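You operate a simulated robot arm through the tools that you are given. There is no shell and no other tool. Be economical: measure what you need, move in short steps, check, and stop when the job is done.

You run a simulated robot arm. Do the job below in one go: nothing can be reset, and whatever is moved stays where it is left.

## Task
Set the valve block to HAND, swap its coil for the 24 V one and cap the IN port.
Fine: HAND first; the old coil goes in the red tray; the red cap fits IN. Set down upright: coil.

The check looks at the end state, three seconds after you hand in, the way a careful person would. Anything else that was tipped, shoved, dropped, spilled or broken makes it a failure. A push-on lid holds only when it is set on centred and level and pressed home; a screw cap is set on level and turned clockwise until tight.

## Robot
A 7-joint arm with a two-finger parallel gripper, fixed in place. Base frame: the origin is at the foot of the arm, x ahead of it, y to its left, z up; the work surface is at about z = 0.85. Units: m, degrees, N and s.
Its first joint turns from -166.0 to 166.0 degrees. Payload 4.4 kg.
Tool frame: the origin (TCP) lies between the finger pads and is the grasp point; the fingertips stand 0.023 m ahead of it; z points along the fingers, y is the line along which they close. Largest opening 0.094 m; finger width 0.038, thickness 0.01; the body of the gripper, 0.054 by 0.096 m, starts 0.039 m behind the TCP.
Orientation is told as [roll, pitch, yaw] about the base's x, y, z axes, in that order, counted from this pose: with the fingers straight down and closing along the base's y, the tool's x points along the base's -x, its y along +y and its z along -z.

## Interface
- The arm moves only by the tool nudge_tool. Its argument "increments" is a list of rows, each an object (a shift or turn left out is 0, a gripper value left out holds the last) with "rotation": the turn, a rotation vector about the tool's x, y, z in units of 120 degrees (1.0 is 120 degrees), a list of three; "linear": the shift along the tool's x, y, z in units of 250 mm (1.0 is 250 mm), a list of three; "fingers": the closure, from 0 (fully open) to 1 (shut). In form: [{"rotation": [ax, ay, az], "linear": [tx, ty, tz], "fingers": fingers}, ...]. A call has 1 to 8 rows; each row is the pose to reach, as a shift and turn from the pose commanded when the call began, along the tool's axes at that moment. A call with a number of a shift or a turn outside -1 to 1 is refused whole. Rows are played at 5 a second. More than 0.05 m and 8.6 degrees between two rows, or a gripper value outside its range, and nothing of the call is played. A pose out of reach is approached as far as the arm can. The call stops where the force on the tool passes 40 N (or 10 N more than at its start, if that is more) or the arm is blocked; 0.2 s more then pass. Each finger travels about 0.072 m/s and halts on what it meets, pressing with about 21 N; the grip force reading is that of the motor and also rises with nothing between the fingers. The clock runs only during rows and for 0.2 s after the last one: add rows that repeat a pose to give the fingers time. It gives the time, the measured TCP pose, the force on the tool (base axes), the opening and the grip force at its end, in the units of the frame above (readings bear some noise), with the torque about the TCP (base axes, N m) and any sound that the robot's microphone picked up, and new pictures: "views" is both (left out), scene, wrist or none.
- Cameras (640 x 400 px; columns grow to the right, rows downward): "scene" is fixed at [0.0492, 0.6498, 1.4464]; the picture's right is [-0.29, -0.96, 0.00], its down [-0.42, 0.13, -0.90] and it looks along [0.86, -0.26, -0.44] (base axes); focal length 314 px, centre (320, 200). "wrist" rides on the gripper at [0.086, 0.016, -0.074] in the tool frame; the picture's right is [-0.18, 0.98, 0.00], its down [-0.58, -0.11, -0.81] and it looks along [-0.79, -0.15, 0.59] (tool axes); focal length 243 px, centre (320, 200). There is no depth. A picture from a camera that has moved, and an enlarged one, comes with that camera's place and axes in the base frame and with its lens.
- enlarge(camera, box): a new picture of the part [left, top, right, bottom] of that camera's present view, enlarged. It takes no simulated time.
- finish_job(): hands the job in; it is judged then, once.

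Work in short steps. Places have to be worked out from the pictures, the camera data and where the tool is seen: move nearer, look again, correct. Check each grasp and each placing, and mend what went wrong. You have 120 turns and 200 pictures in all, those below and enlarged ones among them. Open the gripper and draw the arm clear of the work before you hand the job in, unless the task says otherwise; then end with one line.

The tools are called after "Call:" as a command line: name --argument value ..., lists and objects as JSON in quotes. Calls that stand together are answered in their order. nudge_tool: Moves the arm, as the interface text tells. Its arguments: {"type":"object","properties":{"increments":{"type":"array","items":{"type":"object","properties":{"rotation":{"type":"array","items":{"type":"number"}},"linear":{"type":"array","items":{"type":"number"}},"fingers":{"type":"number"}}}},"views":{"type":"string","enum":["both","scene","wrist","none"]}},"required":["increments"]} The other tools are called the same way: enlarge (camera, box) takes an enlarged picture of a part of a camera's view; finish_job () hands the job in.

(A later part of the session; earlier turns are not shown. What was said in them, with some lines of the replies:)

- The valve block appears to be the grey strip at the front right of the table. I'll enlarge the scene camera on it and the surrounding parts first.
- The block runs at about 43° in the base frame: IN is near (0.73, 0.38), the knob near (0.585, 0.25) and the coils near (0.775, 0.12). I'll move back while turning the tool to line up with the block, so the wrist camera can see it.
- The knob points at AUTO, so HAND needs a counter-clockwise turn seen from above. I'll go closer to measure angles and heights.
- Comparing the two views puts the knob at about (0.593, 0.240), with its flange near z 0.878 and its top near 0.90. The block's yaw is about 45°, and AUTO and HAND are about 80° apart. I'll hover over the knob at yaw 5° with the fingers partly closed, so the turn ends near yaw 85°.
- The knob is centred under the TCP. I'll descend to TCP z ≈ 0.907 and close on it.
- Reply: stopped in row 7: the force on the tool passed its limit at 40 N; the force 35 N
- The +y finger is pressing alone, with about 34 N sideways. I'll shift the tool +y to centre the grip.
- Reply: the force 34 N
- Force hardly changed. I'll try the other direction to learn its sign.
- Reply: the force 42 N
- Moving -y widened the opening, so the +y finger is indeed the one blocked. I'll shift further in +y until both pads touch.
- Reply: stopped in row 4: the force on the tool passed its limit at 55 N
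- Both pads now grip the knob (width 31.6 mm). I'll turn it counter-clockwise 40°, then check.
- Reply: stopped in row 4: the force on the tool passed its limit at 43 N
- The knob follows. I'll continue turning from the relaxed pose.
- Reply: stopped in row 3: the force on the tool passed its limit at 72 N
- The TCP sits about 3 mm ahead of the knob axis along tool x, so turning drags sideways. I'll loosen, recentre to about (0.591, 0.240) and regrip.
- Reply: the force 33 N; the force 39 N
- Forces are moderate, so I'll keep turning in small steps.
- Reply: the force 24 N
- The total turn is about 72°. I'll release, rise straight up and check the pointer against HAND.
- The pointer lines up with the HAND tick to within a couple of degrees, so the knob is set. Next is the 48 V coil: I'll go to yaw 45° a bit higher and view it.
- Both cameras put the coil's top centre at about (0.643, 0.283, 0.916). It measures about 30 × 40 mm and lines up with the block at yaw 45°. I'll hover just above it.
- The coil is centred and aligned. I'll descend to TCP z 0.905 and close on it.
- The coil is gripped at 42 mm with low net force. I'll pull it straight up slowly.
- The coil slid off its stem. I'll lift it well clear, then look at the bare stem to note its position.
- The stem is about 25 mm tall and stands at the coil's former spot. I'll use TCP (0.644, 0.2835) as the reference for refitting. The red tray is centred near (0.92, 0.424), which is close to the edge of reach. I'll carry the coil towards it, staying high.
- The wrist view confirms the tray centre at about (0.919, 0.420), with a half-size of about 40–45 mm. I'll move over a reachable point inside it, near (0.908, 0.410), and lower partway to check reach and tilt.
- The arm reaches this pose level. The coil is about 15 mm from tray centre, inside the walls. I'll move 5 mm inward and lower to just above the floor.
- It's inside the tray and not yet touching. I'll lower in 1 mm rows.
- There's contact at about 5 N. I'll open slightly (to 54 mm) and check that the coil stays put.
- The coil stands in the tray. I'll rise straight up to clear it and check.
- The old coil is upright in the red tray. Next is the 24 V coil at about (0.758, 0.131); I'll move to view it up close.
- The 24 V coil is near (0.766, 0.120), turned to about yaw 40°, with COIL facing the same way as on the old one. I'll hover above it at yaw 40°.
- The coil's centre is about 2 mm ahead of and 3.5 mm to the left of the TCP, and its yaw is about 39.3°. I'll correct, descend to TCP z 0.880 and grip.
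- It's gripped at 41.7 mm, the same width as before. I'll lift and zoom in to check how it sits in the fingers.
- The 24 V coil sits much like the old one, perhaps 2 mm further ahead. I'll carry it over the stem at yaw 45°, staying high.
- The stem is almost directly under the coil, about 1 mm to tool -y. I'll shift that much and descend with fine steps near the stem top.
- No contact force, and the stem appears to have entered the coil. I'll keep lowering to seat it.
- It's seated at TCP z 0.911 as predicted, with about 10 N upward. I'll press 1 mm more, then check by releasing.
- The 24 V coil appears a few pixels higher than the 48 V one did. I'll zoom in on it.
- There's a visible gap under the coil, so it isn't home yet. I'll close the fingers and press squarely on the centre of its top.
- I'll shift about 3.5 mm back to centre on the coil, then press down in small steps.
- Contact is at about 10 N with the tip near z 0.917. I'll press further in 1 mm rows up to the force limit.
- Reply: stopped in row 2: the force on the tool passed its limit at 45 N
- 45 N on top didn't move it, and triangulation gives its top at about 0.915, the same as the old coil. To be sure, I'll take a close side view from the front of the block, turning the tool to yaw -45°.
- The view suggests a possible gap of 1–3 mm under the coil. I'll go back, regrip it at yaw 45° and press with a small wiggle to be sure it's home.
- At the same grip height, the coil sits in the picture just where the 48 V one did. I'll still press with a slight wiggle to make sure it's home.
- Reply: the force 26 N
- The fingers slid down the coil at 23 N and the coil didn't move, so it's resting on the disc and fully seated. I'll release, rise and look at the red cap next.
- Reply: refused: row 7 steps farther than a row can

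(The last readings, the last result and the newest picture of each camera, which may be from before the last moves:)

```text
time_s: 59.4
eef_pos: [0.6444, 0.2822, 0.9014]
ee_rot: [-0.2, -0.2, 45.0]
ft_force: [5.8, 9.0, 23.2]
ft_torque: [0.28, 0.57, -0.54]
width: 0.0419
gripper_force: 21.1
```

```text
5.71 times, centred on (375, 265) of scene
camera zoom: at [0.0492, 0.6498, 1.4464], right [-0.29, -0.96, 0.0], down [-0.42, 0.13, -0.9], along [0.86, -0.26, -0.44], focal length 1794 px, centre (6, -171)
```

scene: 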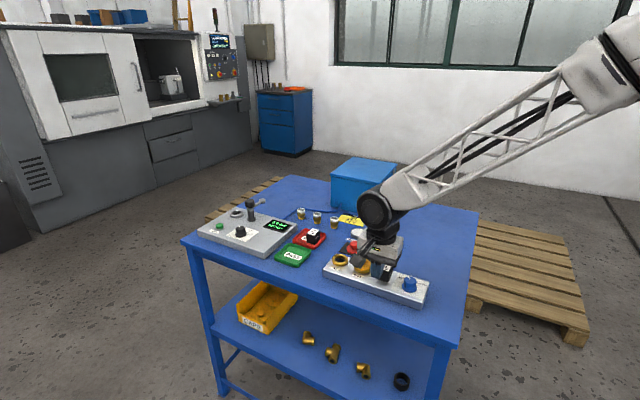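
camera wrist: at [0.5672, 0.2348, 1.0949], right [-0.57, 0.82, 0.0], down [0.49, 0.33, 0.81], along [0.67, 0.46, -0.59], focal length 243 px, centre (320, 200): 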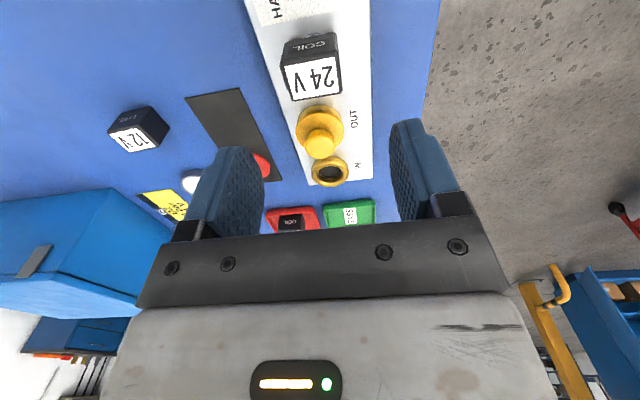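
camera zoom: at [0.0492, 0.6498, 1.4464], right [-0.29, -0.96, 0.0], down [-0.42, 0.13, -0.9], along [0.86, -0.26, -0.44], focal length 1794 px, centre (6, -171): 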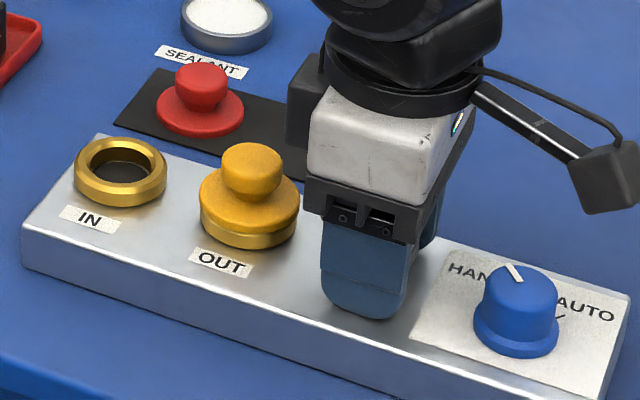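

Call:
nudge_tool --increments '[{"fingers": 0.3}, {"fingers": 0.3}, {"fingers": 0.3}, {"linear": [0, 0, -0.1], "fingers": 0.3}, {"linear": [0, 0, -0.24], "fingers": 0.3}, {"linear": [0, 0, -0.4], "fingers": 0.3}, {"linear": [0, -0.04, -0.55], "fingers": 0.2}]' --views "wrist"

Call:
enlarge --camera "wrist" --box '[220, 30, 420, 210]'

Call:
enlarge --camera "scene" --box '[330, 225, 410, 285]'

```text
time_s: 59.8
eef_pos: [0.6447, 0.2818, 0.9007]
ee_rot: [0.0, 0.0, 44.9]
ft_force: [-0.1, 0.1, 0.3]
ft_torque: [0.01, 0.04, 0.02]
width: 0.066
gripper_force: 0.3
stopped in row 1: the force on the tool passed its limit at 137 N (the readings are from after the stop); the commanded pose is now the measured one
camera wrist: at [0.5701, 0.232, 0.9758], right [-0.56, 0.83, 0.0], down [0.49, 0.33, 0.81], along [0.67, 0.46, -0.59], focal length 243 px, centre (320, 200)
```

wrist: 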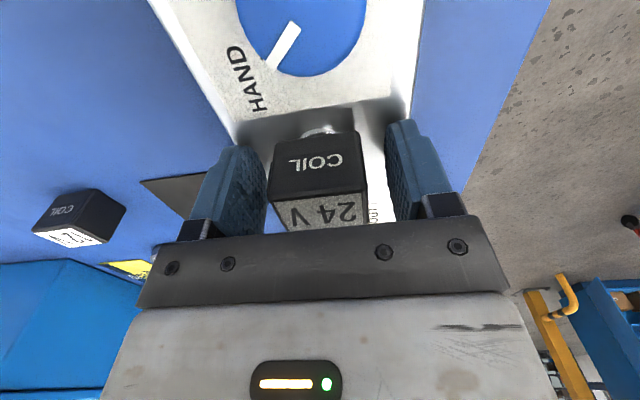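

```text
2.22 times, centred on (320, 120) of wrist
camera zoom: at [0.5701, 0.232, 0.9758], right [-0.56, 0.83, 0.0], down [0.49, 0.33, 0.81], along [0.67, 0.46, -0.59], focal length 539 px, centre (320, 378)
```

zoom: 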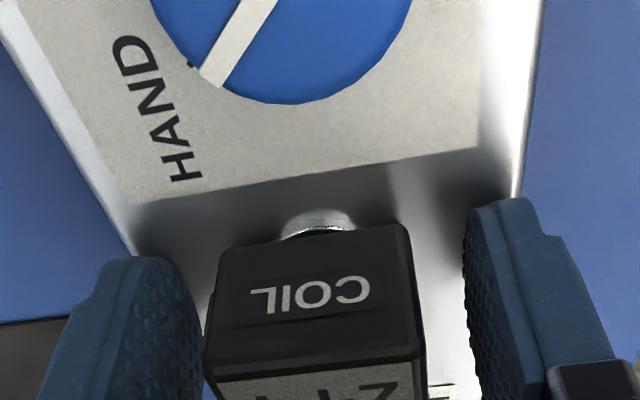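

```text
6.67 times, centred on (370, 255) of scene
camera zoom: at [0.0492, 0.6498, 1.4464], right [-0.29, -0.96, 0.0], down [-0.42, 0.13, -0.9], along [0.86, -0.26, -0.44], focal length 2092 px, centre (-13, -167)
```

zoom: 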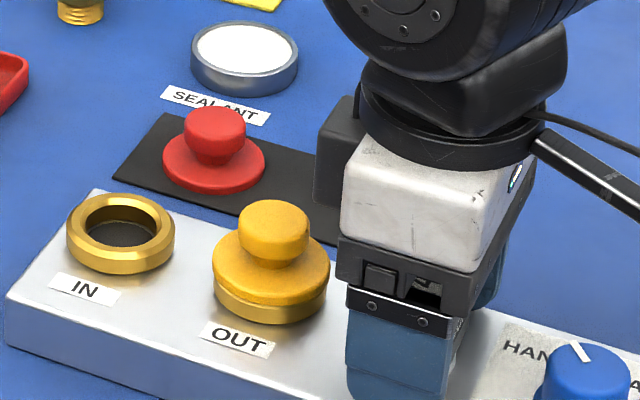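

Call:
nudge_tool --increments '[{"linear": [0, 0, -0.06], "fingers": 0.25}, {"linear": [0, 0, -0.2], "fingers": 0.25}, {"linear": [0, 0, -0.36], "fingers": 0.25}, {"linear": [0.1, 0, -0.5], "fingers": 0.2}, {"linear": [0.2, 0, -0.5], "fingers": 0.2}]' --views "none"

Call:
enlarge --camera "wrist" --box '[240, 30, 440, 210]'

Call:
enlarge --camera "scene" --box '[370, 255, 400, 290]'

Call:
enlarge --camera "scene" --box '[320, 230, 430, 300]'

```text
time_s: 61.0
eef_pos: [0.6085, 0.2469, 1.027]
ee_rot: [0.0, -0.1, 44.9]
ft_force: [-0.1, 0.1, -0.4]
ft_torque: [0.01, -0.03, -0.01]
width: 0.0751
gripper_force: 0.1
```

```text
2.22 times, centred on (340, 120) of wrist
camera zoom: at [0.5343, 0.1963, 1.1011], right [-0.56, 0.83, 0.0], down [0.49, 0.33, 0.81], along [0.67, 0.46, -0.59], focal length 539 px, centre (276, 378)
```

zoom: 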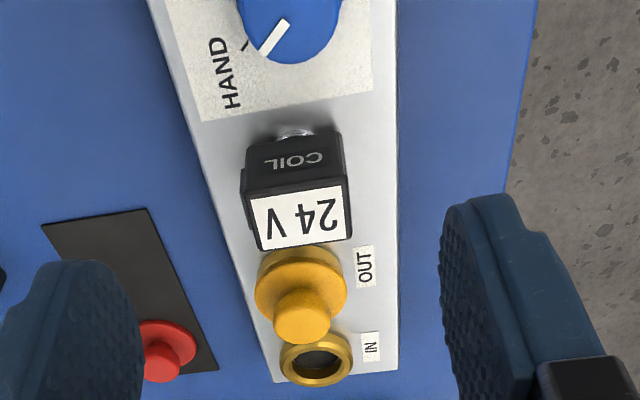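

```text
11.43 times, centred on (385, 272) of scene
camera zoom: at [0.0492, 0.6498, 1.4464], right [-0.29, -0.96, 0.0], down [-0.42, 0.13, -0.9], along [0.86, -0.26, -0.44], focal length 3587 px, centre (-423, -629)
```

zoom: 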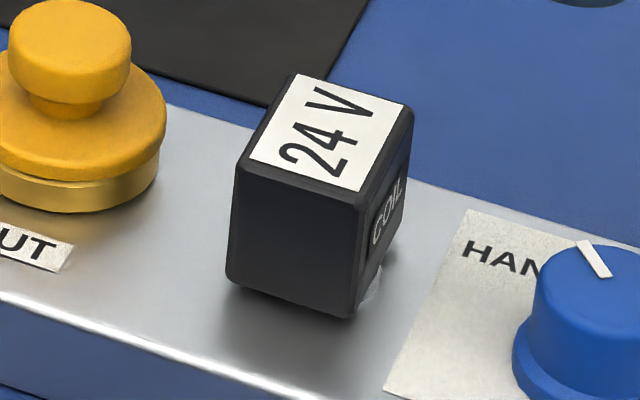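

```text
5.71 times, centred on (375, 265) of scene
camera zoom: at [0.0492, 0.6498, 1.4464], right [-0.29, -0.96, 0.0], down [-0.42, 0.13, -0.9], along [0.86, -0.26, -0.44], focal length 1794 px, centre (6, -171)
```

zoom: 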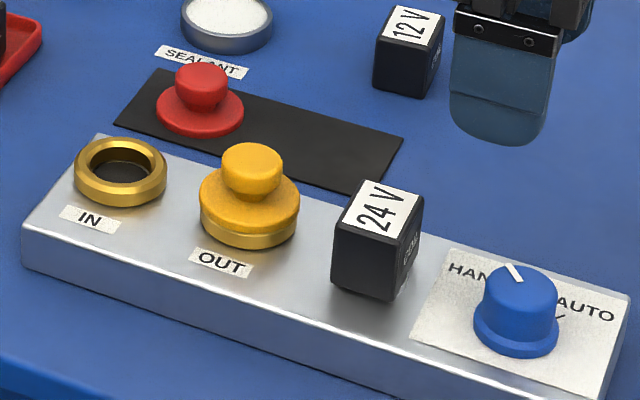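

The coil is upright on its stem with the same clearances as before, allowing a millimetre of play. Next is the red cap at about (0.815, 0.302); I'll move over for a close view.

Call:
nudge_tool --increments '[{"linear": [-0.12, -0.11, 0]}, {"linear": [-0.24, -0.22, 0]}, {"linear": [-0.36, -0.33, 0.05]}, {"linear": [-0.457, -0.429, 0.108]}, {"linear": [-0.457, -0.429, 0.108]}]' --views "wrist"

Call:
enlarge --camera "wrist" --box '[240, 40, 440, 200]'

Call:
enlarge --camera "scene" --box '[330, 230, 380, 275]'

```text
time_s: 62.1
eef_pos: [0.7636, 0.2504, 0.997]
ee_rot: [0.0, -0.1, 44.9]
ft_force: [1.2, 0.7, -0.1]
ft_torque: [-0.01, -0.03, -0.02]
width: 0.0752
gripper_force: 0.1
camera wrist: at [0.6907, 0.2003, 1.0715], right [-0.56, 0.83, 0.0], down [0.49, 0.33, 0.81], along [0.67, 0.45, -0.59], focal length 243 px, centre (320, 200)
```

wrist: 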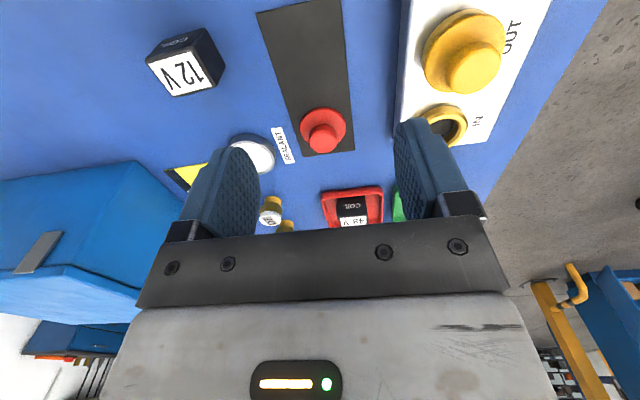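

```text
2.50 times, centred on (340, 120) of wrist
camera zoom: at [0.6907, 0.2003, 1.0715], right [-0.56, 0.83, 0.0], down [0.49, 0.33, 0.81], along [0.67, 0.45, -0.59], focal length 606 px, centre (270, 400)
```

zoom: 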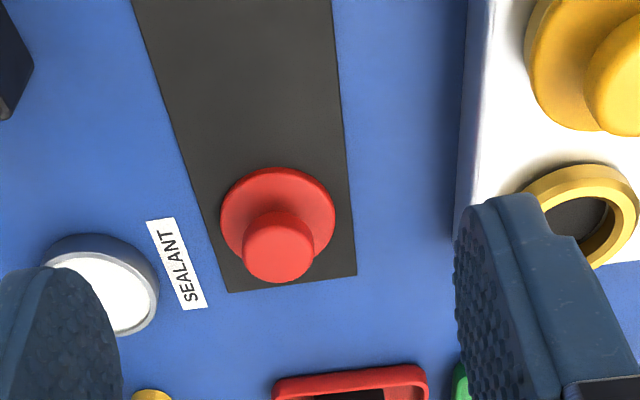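

```text
8.89 times, centred on (355, 252) of scene
camera zoom: at [0.0492, 0.6498, 1.4464], right [-0.29, -0.96, 0.0], down [-0.42, 0.13, -0.9], along [0.86, -0.26, -0.44], focal length 2790 px, centre (9, -267)
```

zoom: 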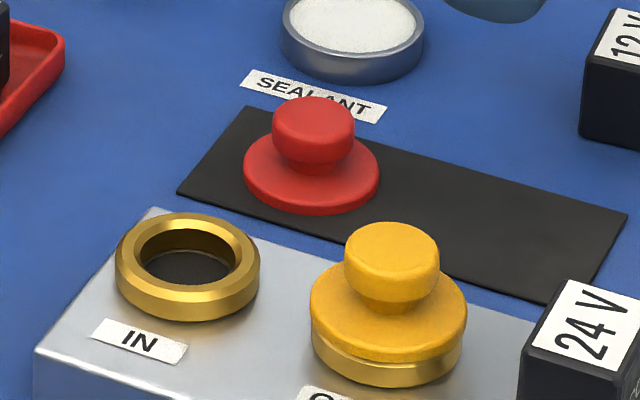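

IN is a smooth collar with a bore and no thread, so the red cap pushes on, to be held by its knob (about 29 mm wide, top near z 0.88). I'll hover above it.

Call:
nudge_tool --increments '[{"linear": [-0.14, -0.018, 0.1]}, {"linear": [-0.288, -0.036, 0.2]}, {"linear": [-0.288, -0.036, 0.288], "fingers": 0.4}, {"linear": [-0.288, -0.036, 0.288], "fingers": 0.4}]' --views "none"

Call:
enlarge --camera "wrist" --box '[220, 60, 420, 220]'

Call:
enlarge --camera "scene" --box '[330, 220, 390, 275]'

```text
time_s: 63.1
eef_pos: [0.8232, 0.2958, 0.9293]
ee_rot: [-0.2, -0.1, 44.9]
ft_force: [-0.1, 0.2, 0.6]
ft_torque: [0.02, 0.01, 0.0]
width: 0.0564
gripper_force: 0.0
```

```text
2.50 times, centred on (320, 140) of wrist
camera zoom: at [0.7491, 0.2468, 1.0035], right [-0.56, 0.83, 0.0], down [0.49, 0.33, 0.81], along [0.67, 0.45, -0.59], focal length 606 px, centre (320, 350)
```

zoom: 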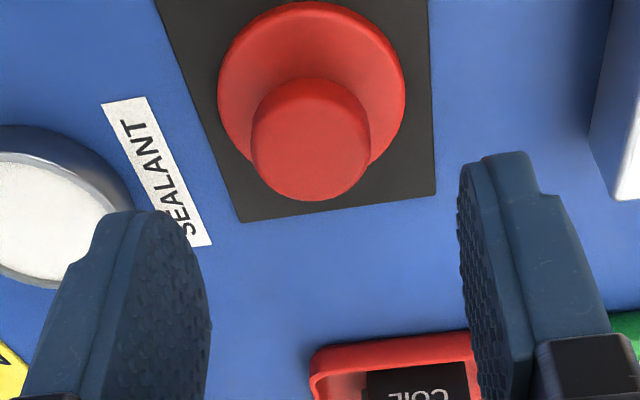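

```text
7.27 times, centred on (360, 248) of scene
camera zoom: at [0.0492, 0.6498, 1.4464], right [-0.29, -0.96, 0.0], down [-0.42, 0.13, -0.9], along [0.86, -0.26, -0.44], focal length 2283 px, centre (29, -146)
```

zoom: 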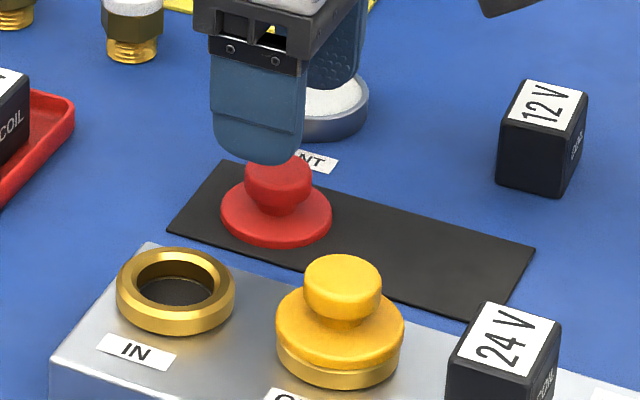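

The knob is 2 mm to tool -y of the TCP. I'll correct, descend to TCP z 0.888 and grip.

Call:
nudge_tool --increments '[{"linear": [0, -0.009, 0.08]}, {"linear": [0, -0.009, 0.165]}, {"linear": [0, -0.009, 0.165]}, {"linear": [0, -0.009, 0.165], "fingers": 0.8}, {"linear": [0, -0.009, 0.165], "fingers": 0.8}, {"linear": [0, -0.009, 0.165], "fingers": 0.8}]' --views "wrist"

Call:
enlarge --camera "scene" --box '[330, 220, 390, 275]'

```text
time_s: 64.5
eef_pos: [0.8251, 0.2933, 0.8874]
ee_rot: [0.0, -0.1, 44.9]
ft_force: [-1.3, -0.1, -0.7]
ft_torque: [0.03, -0.02, 0.01]
width: 0.0268
gripper_force: 20.8
camera wrist: at [0.7511, 0.2436, 0.9617], right [-0.56, 0.83, 0.0], down [0.49, 0.33, 0.81], along [0.67, 0.45, -0.59], focal length 243 px, centre (320, 200)
```

wrist: 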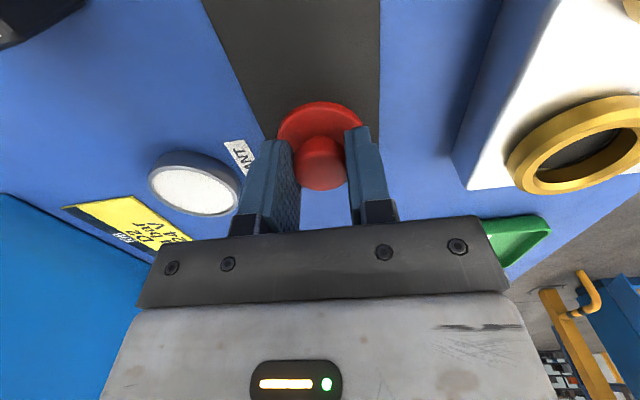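

```text
7.27 times, centred on (360, 248) of scene
camera zoom: at [0.0492, 0.6498, 1.4464], right [-0.29, -0.96, 0.0], down [-0.42, 0.13, -0.9], along [0.86, -0.26, -0.44], focal length 2283 px, centre (29, -146)
```

zoom: 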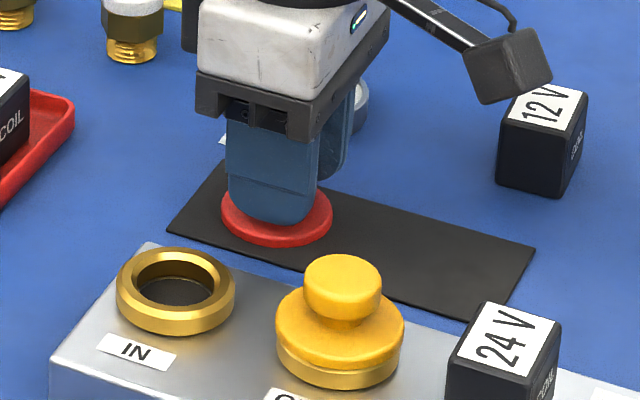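

Gripped at 26.8 mm. I'll lift 10 cm and look at the cap and the IN collar.

Call:
nudge_tool --increments '[{"linear": [0, 0, -0.04]}, {"linear": [0, 0, -0.12]}, {"linear": [0, 0, -0.26]}, {"linear": [0, 0, -0.4]}]' --views "wrist"

Call:
enlarge --camera "scene" --box '[320, 190, 400, 270]'

Call:
enlarge --camera "wrist" --box '[240, 90, 400, 220]'

```text
time_s: 65.5
eef_pos: [0.8229, 0.2958, 0.9859]
ee_rot: [0.0, 0.1, 44.9]
ft_force: [-0.3, 0.2, -0.8]
ft_torque: [0.0, -0.04, 0.01]
width: 0.0267
gripper_force: 21.2
camera wrist: at [0.7487, 0.2449, 1.0618], right [-0.56, 0.83, 0.0], down [0.49, 0.33, 0.81], along [0.67, 0.45, -0.59], focal length 243 px, centre (320, 200)
```

wrist: 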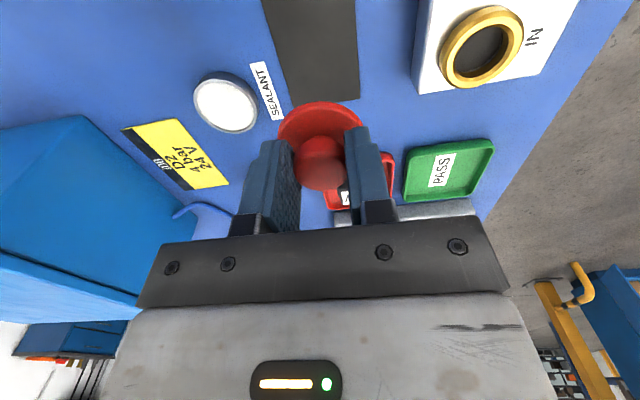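

```text
5.00 times, centred on (360, 230) of scene
camera zoom: at [0.0492, 0.6498, 1.4464], right [-0.29, -0.96, 0.0], down [-0.42, 0.13, -0.9], along [0.86, -0.26, -0.44], focal length 1569 px, centre (120, 50)
```

zoom: 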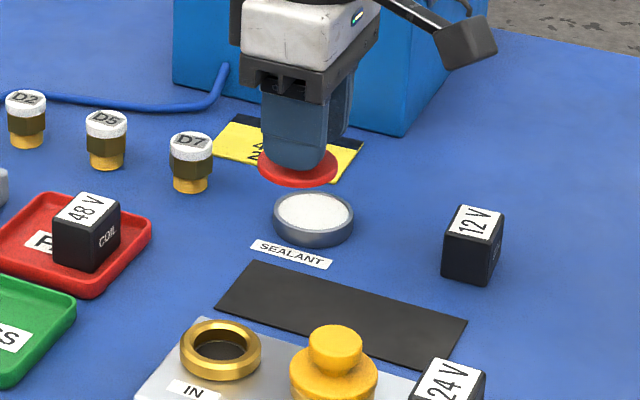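

```text
3.08 times, centred on (320, 155) of wrist
camera zoom: at [0.7487, 0.2449, 1.0618], right [-0.56, 0.83, 0.0], down [0.49, 0.33, 0.81], along [0.67, 0.45, -0.59], focal length 746 px, centre (320, 338)
```

zoom: 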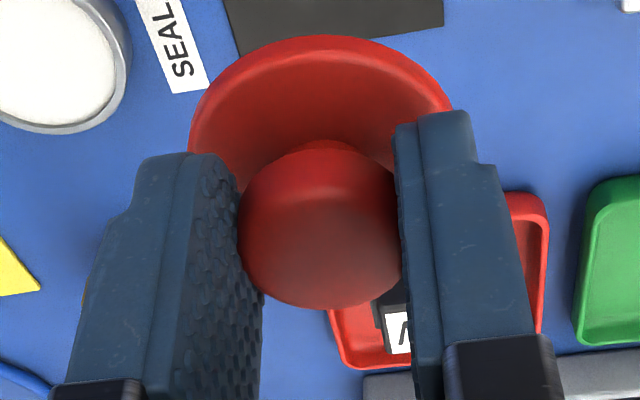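

The cap is level in the grip. I'll move behind IN, staying high, so the camera can see the collar ahead of the held cap.

Call:
nudge_tool --increments '[{"linear": [0.07, 0.14, -0.03]}, {"linear": [0.15, 0.28, -0.06]}, {"linear": [0.25, 0.43, -0.06]}, {"linear": [0.25, 0.43, -0.06]}]' --views "wrist"

Call:
enlarge --camera "wrist" --box '[240, 20, 440, 200]'

```text
time_s: 66.5
eef_pos: [0.7008, 0.3251, 1.0005]
ee_rot: [0.0, -0.1, 45.0]
ft_force: [-0.3, -0.5, -0.5]
ft_torque: [0.02, 0.02, 0.0]
width: 0.0268
gripper_force: 21.1
camera wrist: at [0.6264, 0.2752, 1.0756], right [-0.56, 0.83, 0.0], down [0.49, 0.33, 0.81], along [0.67, 0.45, -0.59], focal length 243 px, centre (320, 200)
```

wrist: 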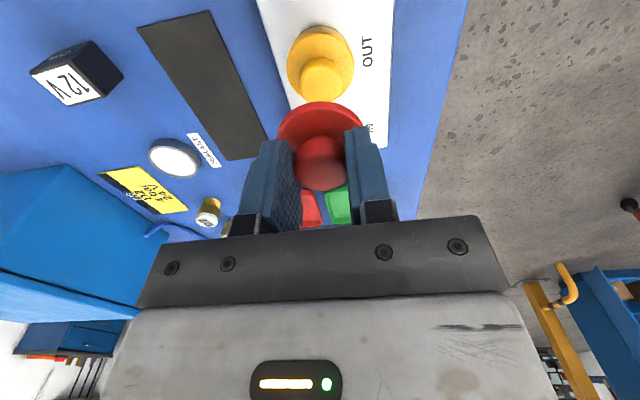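

```text
2.22 times, centred on (340, 110) of wrist
camera zoom: at [0.6264, 0.2752, 1.0756], right [-0.56, 0.83, 0.0], down [0.49, 0.33, 0.81], along [0.67, 0.45, -0.59], focal length 539 px, centre (276, 400)
```

zoom: 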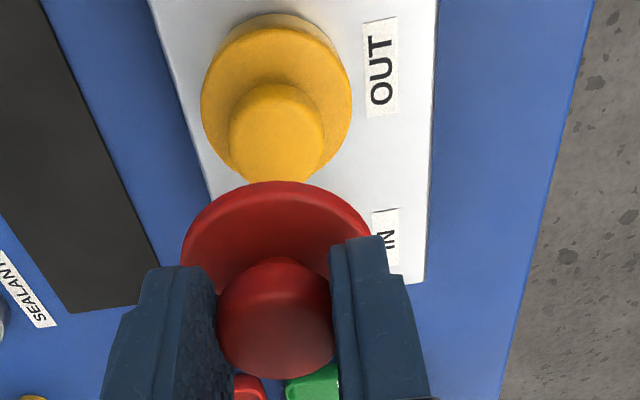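

Call:
nudge_tool --increments '[{"linear": [-0.1, 0, 0.0]}, {"linear": [-0.2, 0, 0.0]}, {"linear": [-0.2, 0, 0.0]}]' --views "none"

Call:
enlarge --camera "wrist" --box '[220, 20, 420, 200]'

Call:
enlarge --camera "scene" --box '[310, 200, 390, 280]'

```text
time_s: 67.3
eef_pos: [0.7377, 0.36, 1.0005]
ee_rot: [-0.1, -0.1, 45.0]
ft_force: [-0.9, 0.8, -0.9]
ft_torque: [0.04, 0.0, 0.0]
width: 0.0266
gripper_force: 21.3
```

```text
2.22 times, centred on (320, 110) of wrist
camera zoom: at [0.6657, 0.3108, 1.0746], right [-0.56, 0.83, 0.0], down [0.49, 0.33, 0.81], along [0.67, 0.45, -0.59], focal length 539 px, centre (320, 400)
```

zoom: 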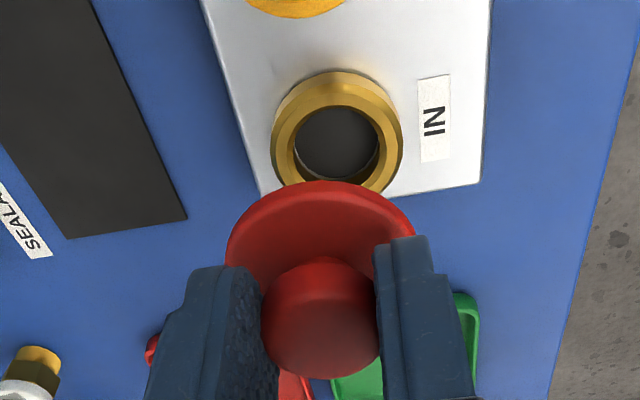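

```text
5.00 times, centred on (350, 240) of scene
camera zoom: at [0.0492, 0.6498, 1.4464], right [-0.29, -0.96, 0.0], down [-0.42, 0.13, -0.9], along [0.86, -0.26, -0.44], focal length 1569 px, centre (170, 0)
```

zoom: 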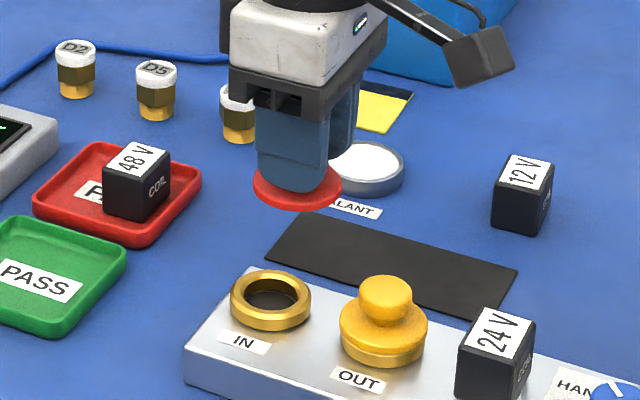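

IN's rim centre is 13.5 mm ahead of and 4 mm to the +y side of the TCP, i.e. at about (0.7445, 0.372). I'll move over it and lower to about 2 cm above the rim.

Call:
nudge_tool --increments '[{"linear": [-0.054, 0.0156, 0.06]}, {"linear": [-0.054, 0.0156, 0.14]}, {"linear": [-0.054, 0.0156, 0.21]}, {"linear": [-0.054, 0.0156, 0.21]}]' --views "none"

Call:
enlarge --camera "wrist" --box '[240, 70, 400, 210]'

Call:
enlarge --camera "scene" --box '[315, 220, 375, 280]'

```text
time_s: 68.3
eef_pos: [0.7452, 0.3747, 0.9474]
ee_rot: [-0.1, -0.1, 45.0]
ft_force: [0.2, 0.5, -0.4]
ft_torque: [0.03, 0.03, 0.0]
width: 0.0267
gripper_force: 21.0
```

```text
2.86 times, centred on (320, 140) of wrist
camera zoom: at [0.6717, 0.324, 1.0225], right [-0.56, 0.83, 0.0], down [0.49, 0.33, 0.81], along [0.67, 0.46, -0.59], focal length 693 px, centre (320, 371)
```

zoom: 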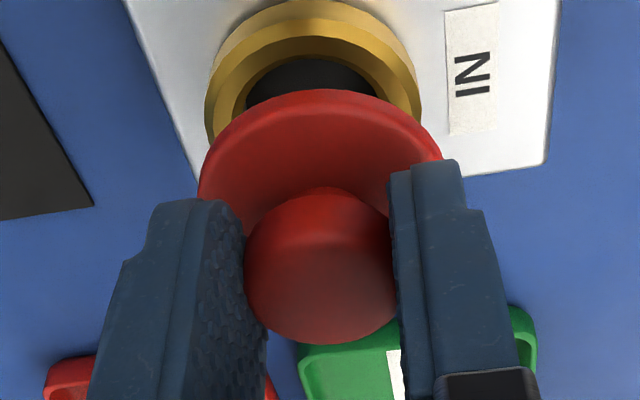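

```text
6.67 times, centred on (345, 250) of scene
camera zoom: at [0.0492, 0.6498, 1.4464], right [-0.29, -0.96, 0.0], down [-0.42, 0.13, -0.9], along [0.86, -0.26, -0.44], focal length 2092 px, centre (153, -133)
```

zoom: 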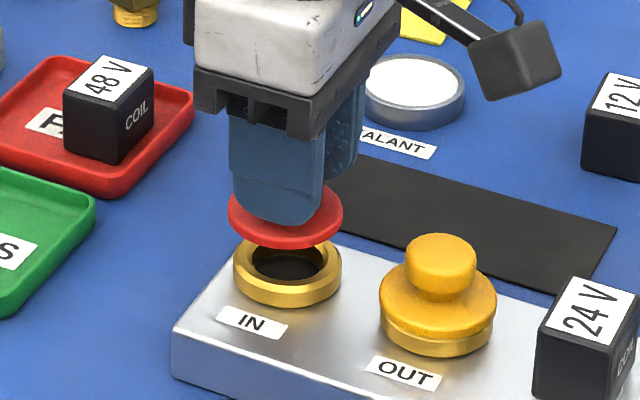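

Alignment is within about 1–2 mm. I'll shift 1.3 mm to -y and lower until light contact.

Call:
nudge_tool --increments '[{"linear": [0, -0.005, 0.03]}, {"linear": [0, -0.005, 0.055]}, {"linear": [0, -0.005, 0.065]}, {"linear": [0, -0.005, 0.075]}, {"linear": [0, -0.005, 0.083]}]' --views "none"

Call:
enlarge --camera "wrist" --box '[240, 70, 400, 210]'

Call:
enlarge --camera "scene" --box '[325, 235, 375, 285]'

```text
time_s: 69.5
eef_pos: [0.7473, 0.3734, 0.9273]
ee_rot: [0.0, -0.2, 44.9]
ft_force: [0.0, -0.7, -0.4]
ft_torque: [0.02, 0.0, 0.02]
width: 0.0267
gripper_force: 21.1
```

```text
2.86 times, centred on (320, 140) of wrist
camera zoom: at [0.6732, 0.3231, 1.0029], right [-0.56, 0.83, 0.0], down [0.49, 0.33, 0.81], along [0.67, 0.45, -0.59], focal length 693 px, centre (320, 371)
```

zoom: 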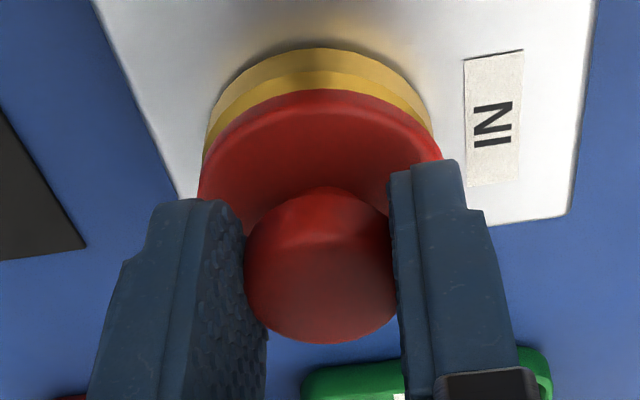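

```text
8.00 times, centred on (350, 260) of scene
camera zoom: at [0.0492, 0.6498, 1.4464], right [-0.29, -0.96, 0.0], down [-0.42, 0.13, -0.9], along [0.86, -0.26, -0.44], focal length 2511 px, centre (80, -280)
```

zoom: 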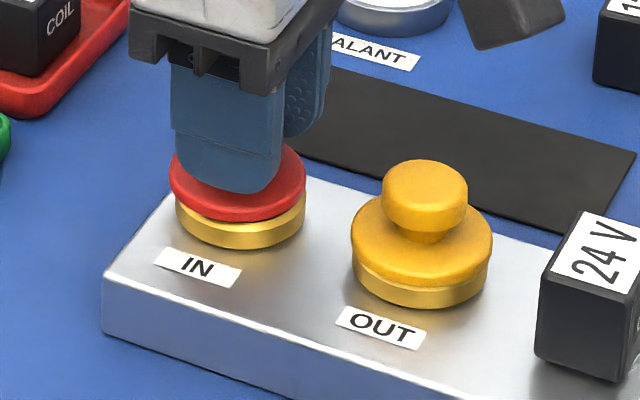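

The cap is nearly touching and centred within about 1 mm. I'll nudge 1 mm back and press down in fine rows.

Call:
nudge_tool --increments '[{"linear": [0.004, 0, 0.004]}, {"linear": [0.004, 0, 0.01]}, {"linear": [0.004, 0, 0.016]}, {"linear": [0.004, 0, 0.022]}, {"linear": [0.004, 0, 0.028]}]' --views "none"

Call:
enlarge --camera "scene" --box '[325, 235, 375, 285]'

```text
time_s: 70.8
eef_pos: [0.7472, 0.3714, 0.9249]
ee_rot: [-0.1, -0.2, 45.0]
ft_force: [3.2, -1.3, 28.2]
ft_torque: [0.2, -0.08, -0.03]
width: 0.0274
gripper_force: 21.2
heard: snap
```

```text
8.00 times, centred on (350, 260) of scene
camera zoom: at [0.0492, 0.6498, 1.4464], right [-0.29, -0.96, 0.0], down [-0.42, 0.13, -0.9], along [0.86, -0.26, -0.44], focal length 2511 px, centre (80, -280)
```

zoom: 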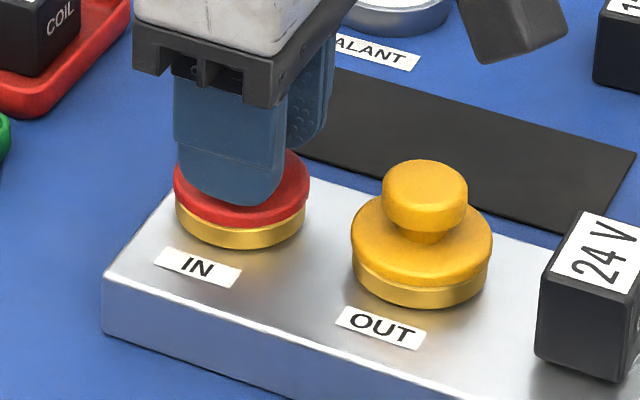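

A snap was heard, so the cap seems to be home. I'll relax 1 mm, release, rise and inspect.

Call:
nudge_tool --increments '[{"linear": [0, 0, -0.006]}, {"linear": [0, 0, -0.006], "fingers": 0.45}, {"linear": [0, 0, -0.006], "fingers": 0.4}, {"linear": [0, 0, -0.1], "fingers": 0.4}, {"linear": [0, 0, -0.25], "fingers": 0.4}, {"linear": [0, 0, -0.4], "fingers": 0.4}]' --views "none"

Call:
enlarge --camera "scene" --box '[325, 235, 375, 285]'

Call:
enlarge --camera "wrist" --box '[220, 40, 420, 200]'

```text
time_s: 72.2
eef_pos: [0.7447, 0.3725, 1.0196]
ee_rot: [0.1, -0.1, 44.9]
ft_force: [0.2, 0.7, -0.6]
ft_torque: [-0.01, -0.03, 0.01]
width: 0.0564
gripper_force: 0.1
```

```text
8.00 times, centred on (350, 260) of scene
camera zoom: at [0.0492, 0.6498, 1.4464], right [-0.29, -0.96, 0.0], down [-0.42, 0.13, -0.9], along [0.86, -0.26, -0.44], focal length 2511 px, centre (80, -280)
```

zoom: 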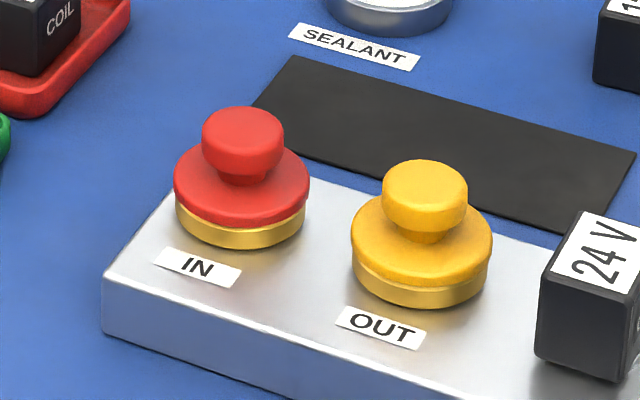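

```text
2.50 times, centred on (320, 120) of wrist
camera zoom: at [0.6726, 0.3224, 1.0951], right [-0.56, 0.83, 0.0], down [0.49, 0.33, 0.81], along [0.67, 0.45, -0.59], focal length 606 px, centre (320, 400)
```

zoom: 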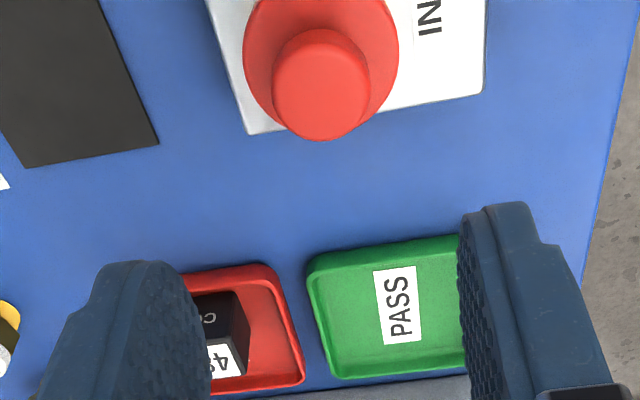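

The red cap sits level on IN, just like the yellow one on OUT. I'm not yet sure of the coil, which may be about 2 mm too far towards OUT with a small gap, so I'll go back over it for another look.

Call:
nudge_tool --increments '[{"linear": [0.14, 0.01, 0], "fingers": 0.25}, {"linear": [0.28, 0.02, 0], "fingers": 0.25}, {"linear": [0.42, 0.026, 0], "fingers": 0.25}, {"linear": [0.54, 0.032, 0.05], "fingers": 0.25}, {"linear": [0.54, 0.032, 0.12], "fingers": 0.25}]' --views "none"

Call:
enlarge --camera "wrist" --box '[250, 30, 390, 160]'

```text
time_s: 73.3
eef_pos: [0.6446, 0.2852, 0.9888]
ee_rot: [-0.1, -0.1, 44.9]
ft_force: [-0.1, 0.6, 0.1]
ft_torque: [0.01, -0.03, -0.02]
width: 0.0705
gripper_force: 0.0
```

```text
3.08 times, centred on (320, 95) of wrist
camera zoom: at [0.5703, 0.2341, 1.0644], right [-0.56, 0.83, 0.0], down [0.49, 0.33, 0.81], along [0.67, 0.46, -0.59], focal length 746 px, centre (320, 523)
```

zoom: 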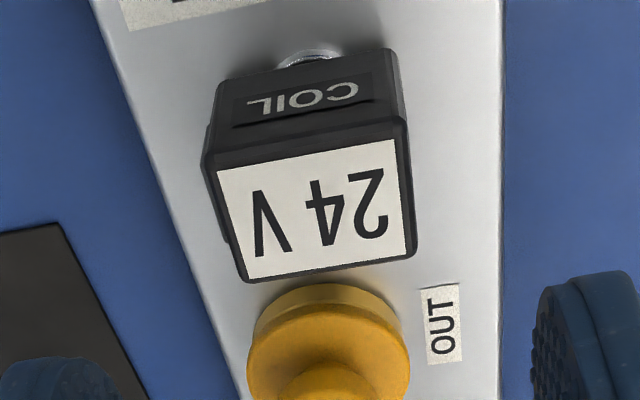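

Call:
nudge_tool --increments '[{"linear": [0, -0.005, 0.12]}, {"linear": [0, -0.005, 0.24]}, {"linear": [0, -0.005, 0.33]}, {"linear": [0, -0.005, 0.33], "fingers": 0.65}, {"linear": [0, -0.005, 0.33], "fingers": 0.65}, {"linear": [0, -0.005, 0.33], "fingers": 0.65}]' --views "none"

Call:
nudge_tool --increments '[{"linear": [0, 0, -0.008]}, {"linear": [0.004, 0, -0.012]}, {"linear": [0.008, 0, -0.012]}, {"linear": [0.008, 0, -0.012]}]' --views "none"

Call:
enlarge --camera "wrist" --box '[240, 80, 400, 220]'

```text
time_s: 74.8
eef_pos: [0.6458, 0.2838, 0.9082]
ee_rot: [-0.1, -0.1, 44.9]
ft_force: [-0.2, 0.2, 0.1]
ft_torque: [-0.03, -0.02, 0.0]
width: 0.042
gripper_force: 20.5
```

```text
time_s: 75.8
eef_pos: [0.6437, 0.2816, 0.9107]
ee_rot: [0.0, -0.1, 45.0]
ft_force: [0.8, -0.3, -1.1]
ft_torque: [0.03, 0.02, 0.03]
width: 0.0419
gripper_force: 20.8
```

```text
2.86 times, centred on (320, 150) of wrist
camera zoom: at [0.5703, 0.231, 0.9859], right [-0.56, 0.83, 0.0], down [0.49, 0.33, 0.81], along [0.67, 0.45, -0.59], focal length 693 px, centre (320, 343)
```

zoom: 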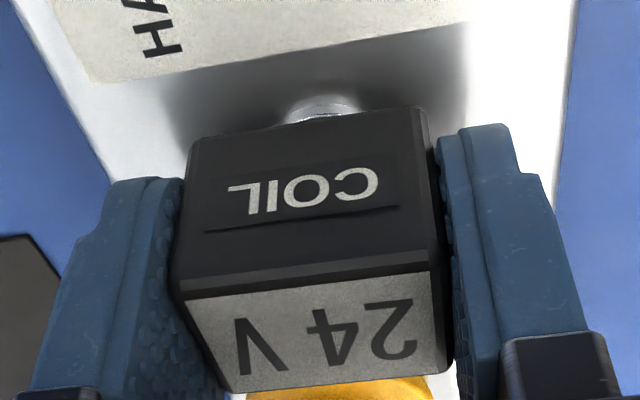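

The coil shifted 2 mm towards the knob with no resistance, so there's play. I'll press down from here.

Call:
nudge_tool --increments '[{"linear": [0, 0, 0.006]}, {"linear": [0, 0, 0.012]}, {"linear": [0, 0, 0.016]}, {"linear": [0, 0, 0.02]}]' --views "none"

Call:
enlarge --camera "wrist" --box '[240, 80, 400, 220]'

```text
time_s: 76.8
eef_pos: [0.6449, 0.2817, 0.9069]
ee_rot: [-0.1, -0.2, 45.0]
ft_force: [-1.5, -2.4, 22.5]
ft_torque: [0.07, 0.07, -0.01]
width: 0.0417
gripper_force: 21.3
```

```text
2.86 times, centred on (320, 150) of wrist
camera zoom: at [0.5716, 0.2315, 0.9816], right [-0.56, 0.83, 0.0], down [0.49, 0.33, 0.81], along [0.67, 0.46, -0.59], focal length 693 px, centre (320, 343)
```

zoom: 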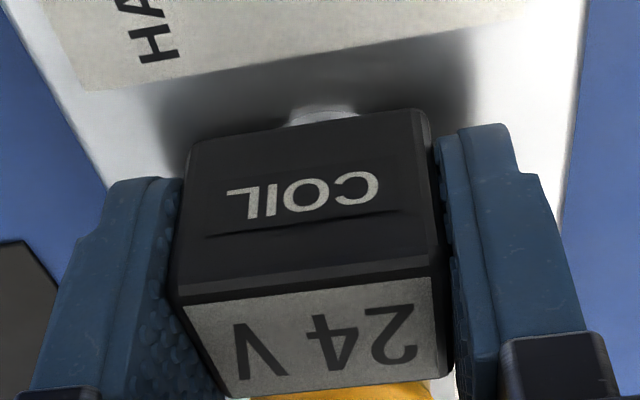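

The coil is seated at 22 N, now properly over the disc. I'll relieve the push, release and rise.

Call:
nudge_tool --increments '[{"linear": [0, 0, -0.006]}, {"linear": [0, 0, -0.006], "fingers": 0.4}, {"linear": [0, 0, -0.006], "fingers": 0.25}, {"linear": [0, 0, -0.1], "fingers": 0.25}, {"linear": [0, 0, -0.25], "fingers": 0.25}, {"linear": [0.1, 0, -0.4], "fingers": 0.25}, {"linear": [0.22, 0, -0.5], "fingers": 0.25}]' --views "none"

Call:
enlarge --camera "scene" --box '[320, 230, 430, 300]'

Call:
enlarge --camera "scene" --box '[370, 255, 400, 290]'

Call:
enlarge --camera "wrist" --box '[200, 40, 460, 220]'

```text
time_s: 78.3
eef_pos: [0.6028, 0.2395, 1.0324]
ee_rot: [0.0, -0.1, 44.9]
ft_force: [0.3, -0.7, 0.5]
ft_torque: [0.0, 0.02, 0.03]
width: 0.0706
gripper_force: 0.0
```

```text
5.71 times, centred on (375, 265) of scene
camera zoom: at [0.0492, 0.6498, 1.4464], right [-0.29, -0.96, 0.0], down [-0.42, 0.13, -0.9], along [0.86, -0.26, -0.44], focal length 1794 px, centre (6, -171)
```

zoom: 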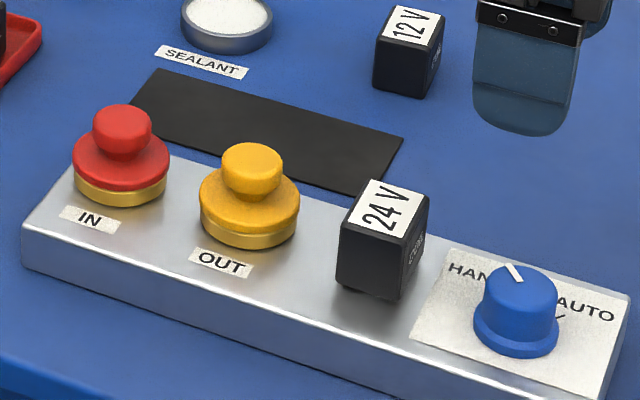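

```text
11.43 times, centred on (385, 272) of scene
camera zoom: at [0.0492, 0.6498, 1.4464], right [-0.29, -0.96, 0.0], down [-0.42, 0.13, -0.9], along [0.86, -0.26, -0.44], focal length 3587 px, centre (-423, -629)
```

zoom: 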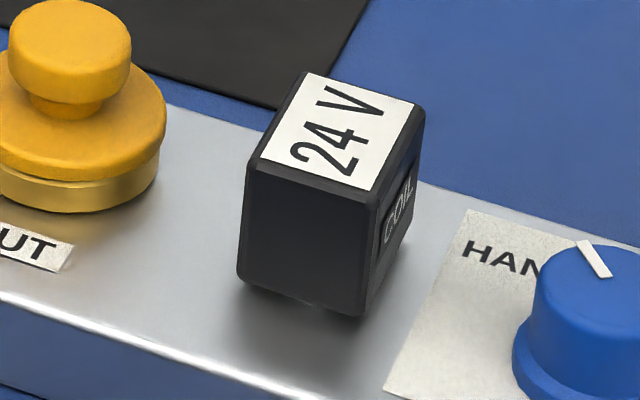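

```text
2.22 times, centred on (330, 130) of wrist
camera zoom: at [0.5297, 0.1898, 1.1064], right [-0.56, 0.83, 0.0], down [0.49, 0.33, 0.81], along [0.67, 0.45, -0.59], focal length 539 px, centre (298, 356)
```

zoom: 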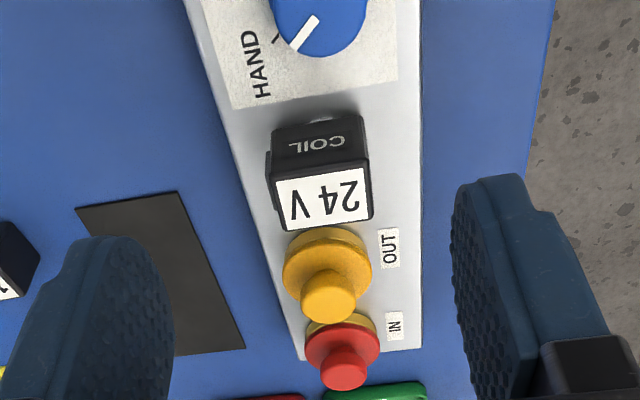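

The coil now matches the old one's position and sits upright. HAND is set, the cap is on and the old coil is in the tray. I'll draw the arm clear with the gripper open and take a last look.

Call:
nudge_tool --increments '[{"linear": [0.05, 0, -0.15], "fingers": 0}, {"linear": [0.15, 0, -0.3], "fingers": 0}, {"linear": [0.3, 0, -0.4], "fingers": 0}, {"linear": [0.45, 0, -0.5], "fingers": 0}, {"linear": [0.45, 0, -0.5], "fingers": 0}]' --views "scene"

Call:
enlarge --camera "scene" --box '[230, 190, 440, 310]'

```text
time_s: 79.5
eef_pos: [0.5234, 0.1617, 1.1544]
ee_rot: [0.0, 0.0, 44.9]
ft_force: [-0.3, 0.2, -0.4]
ft_torque: [0.01, 0.01, 0.01]
width: 0.094
gripper_force: 0.2
```

scene: 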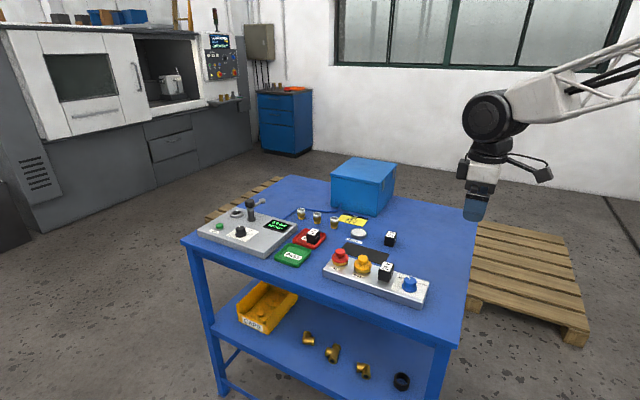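

```text
3.05 times, centred on (335, 250) of scene
camera zoom: at [0.0492, 0.6498, 1.4464], right [-0.29, -0.96, 0.0], down [-0.42, 0.13, -0.9], along [0.86, -0.26, -0.44], focal length 956 px, centre (274, 48)
```

zoom: 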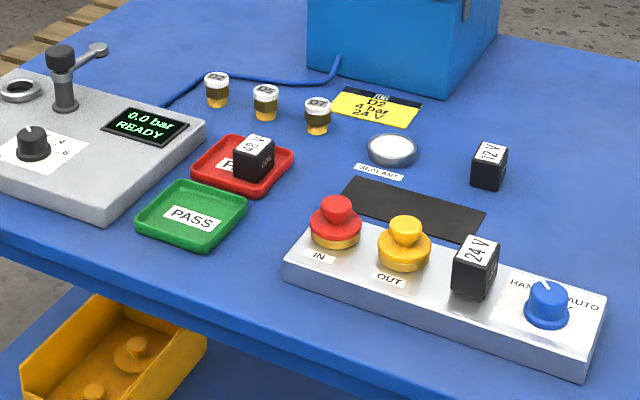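

Everything is in place and the arm is clear, so I'm handing in.

Call:
finish_job

```text
The job is handed in.
```

The valve block is set to HAND, the 24 V coil is on its stem, the old 48 V coil stands upright in the red tray, and the red cap is snapped onto IN.
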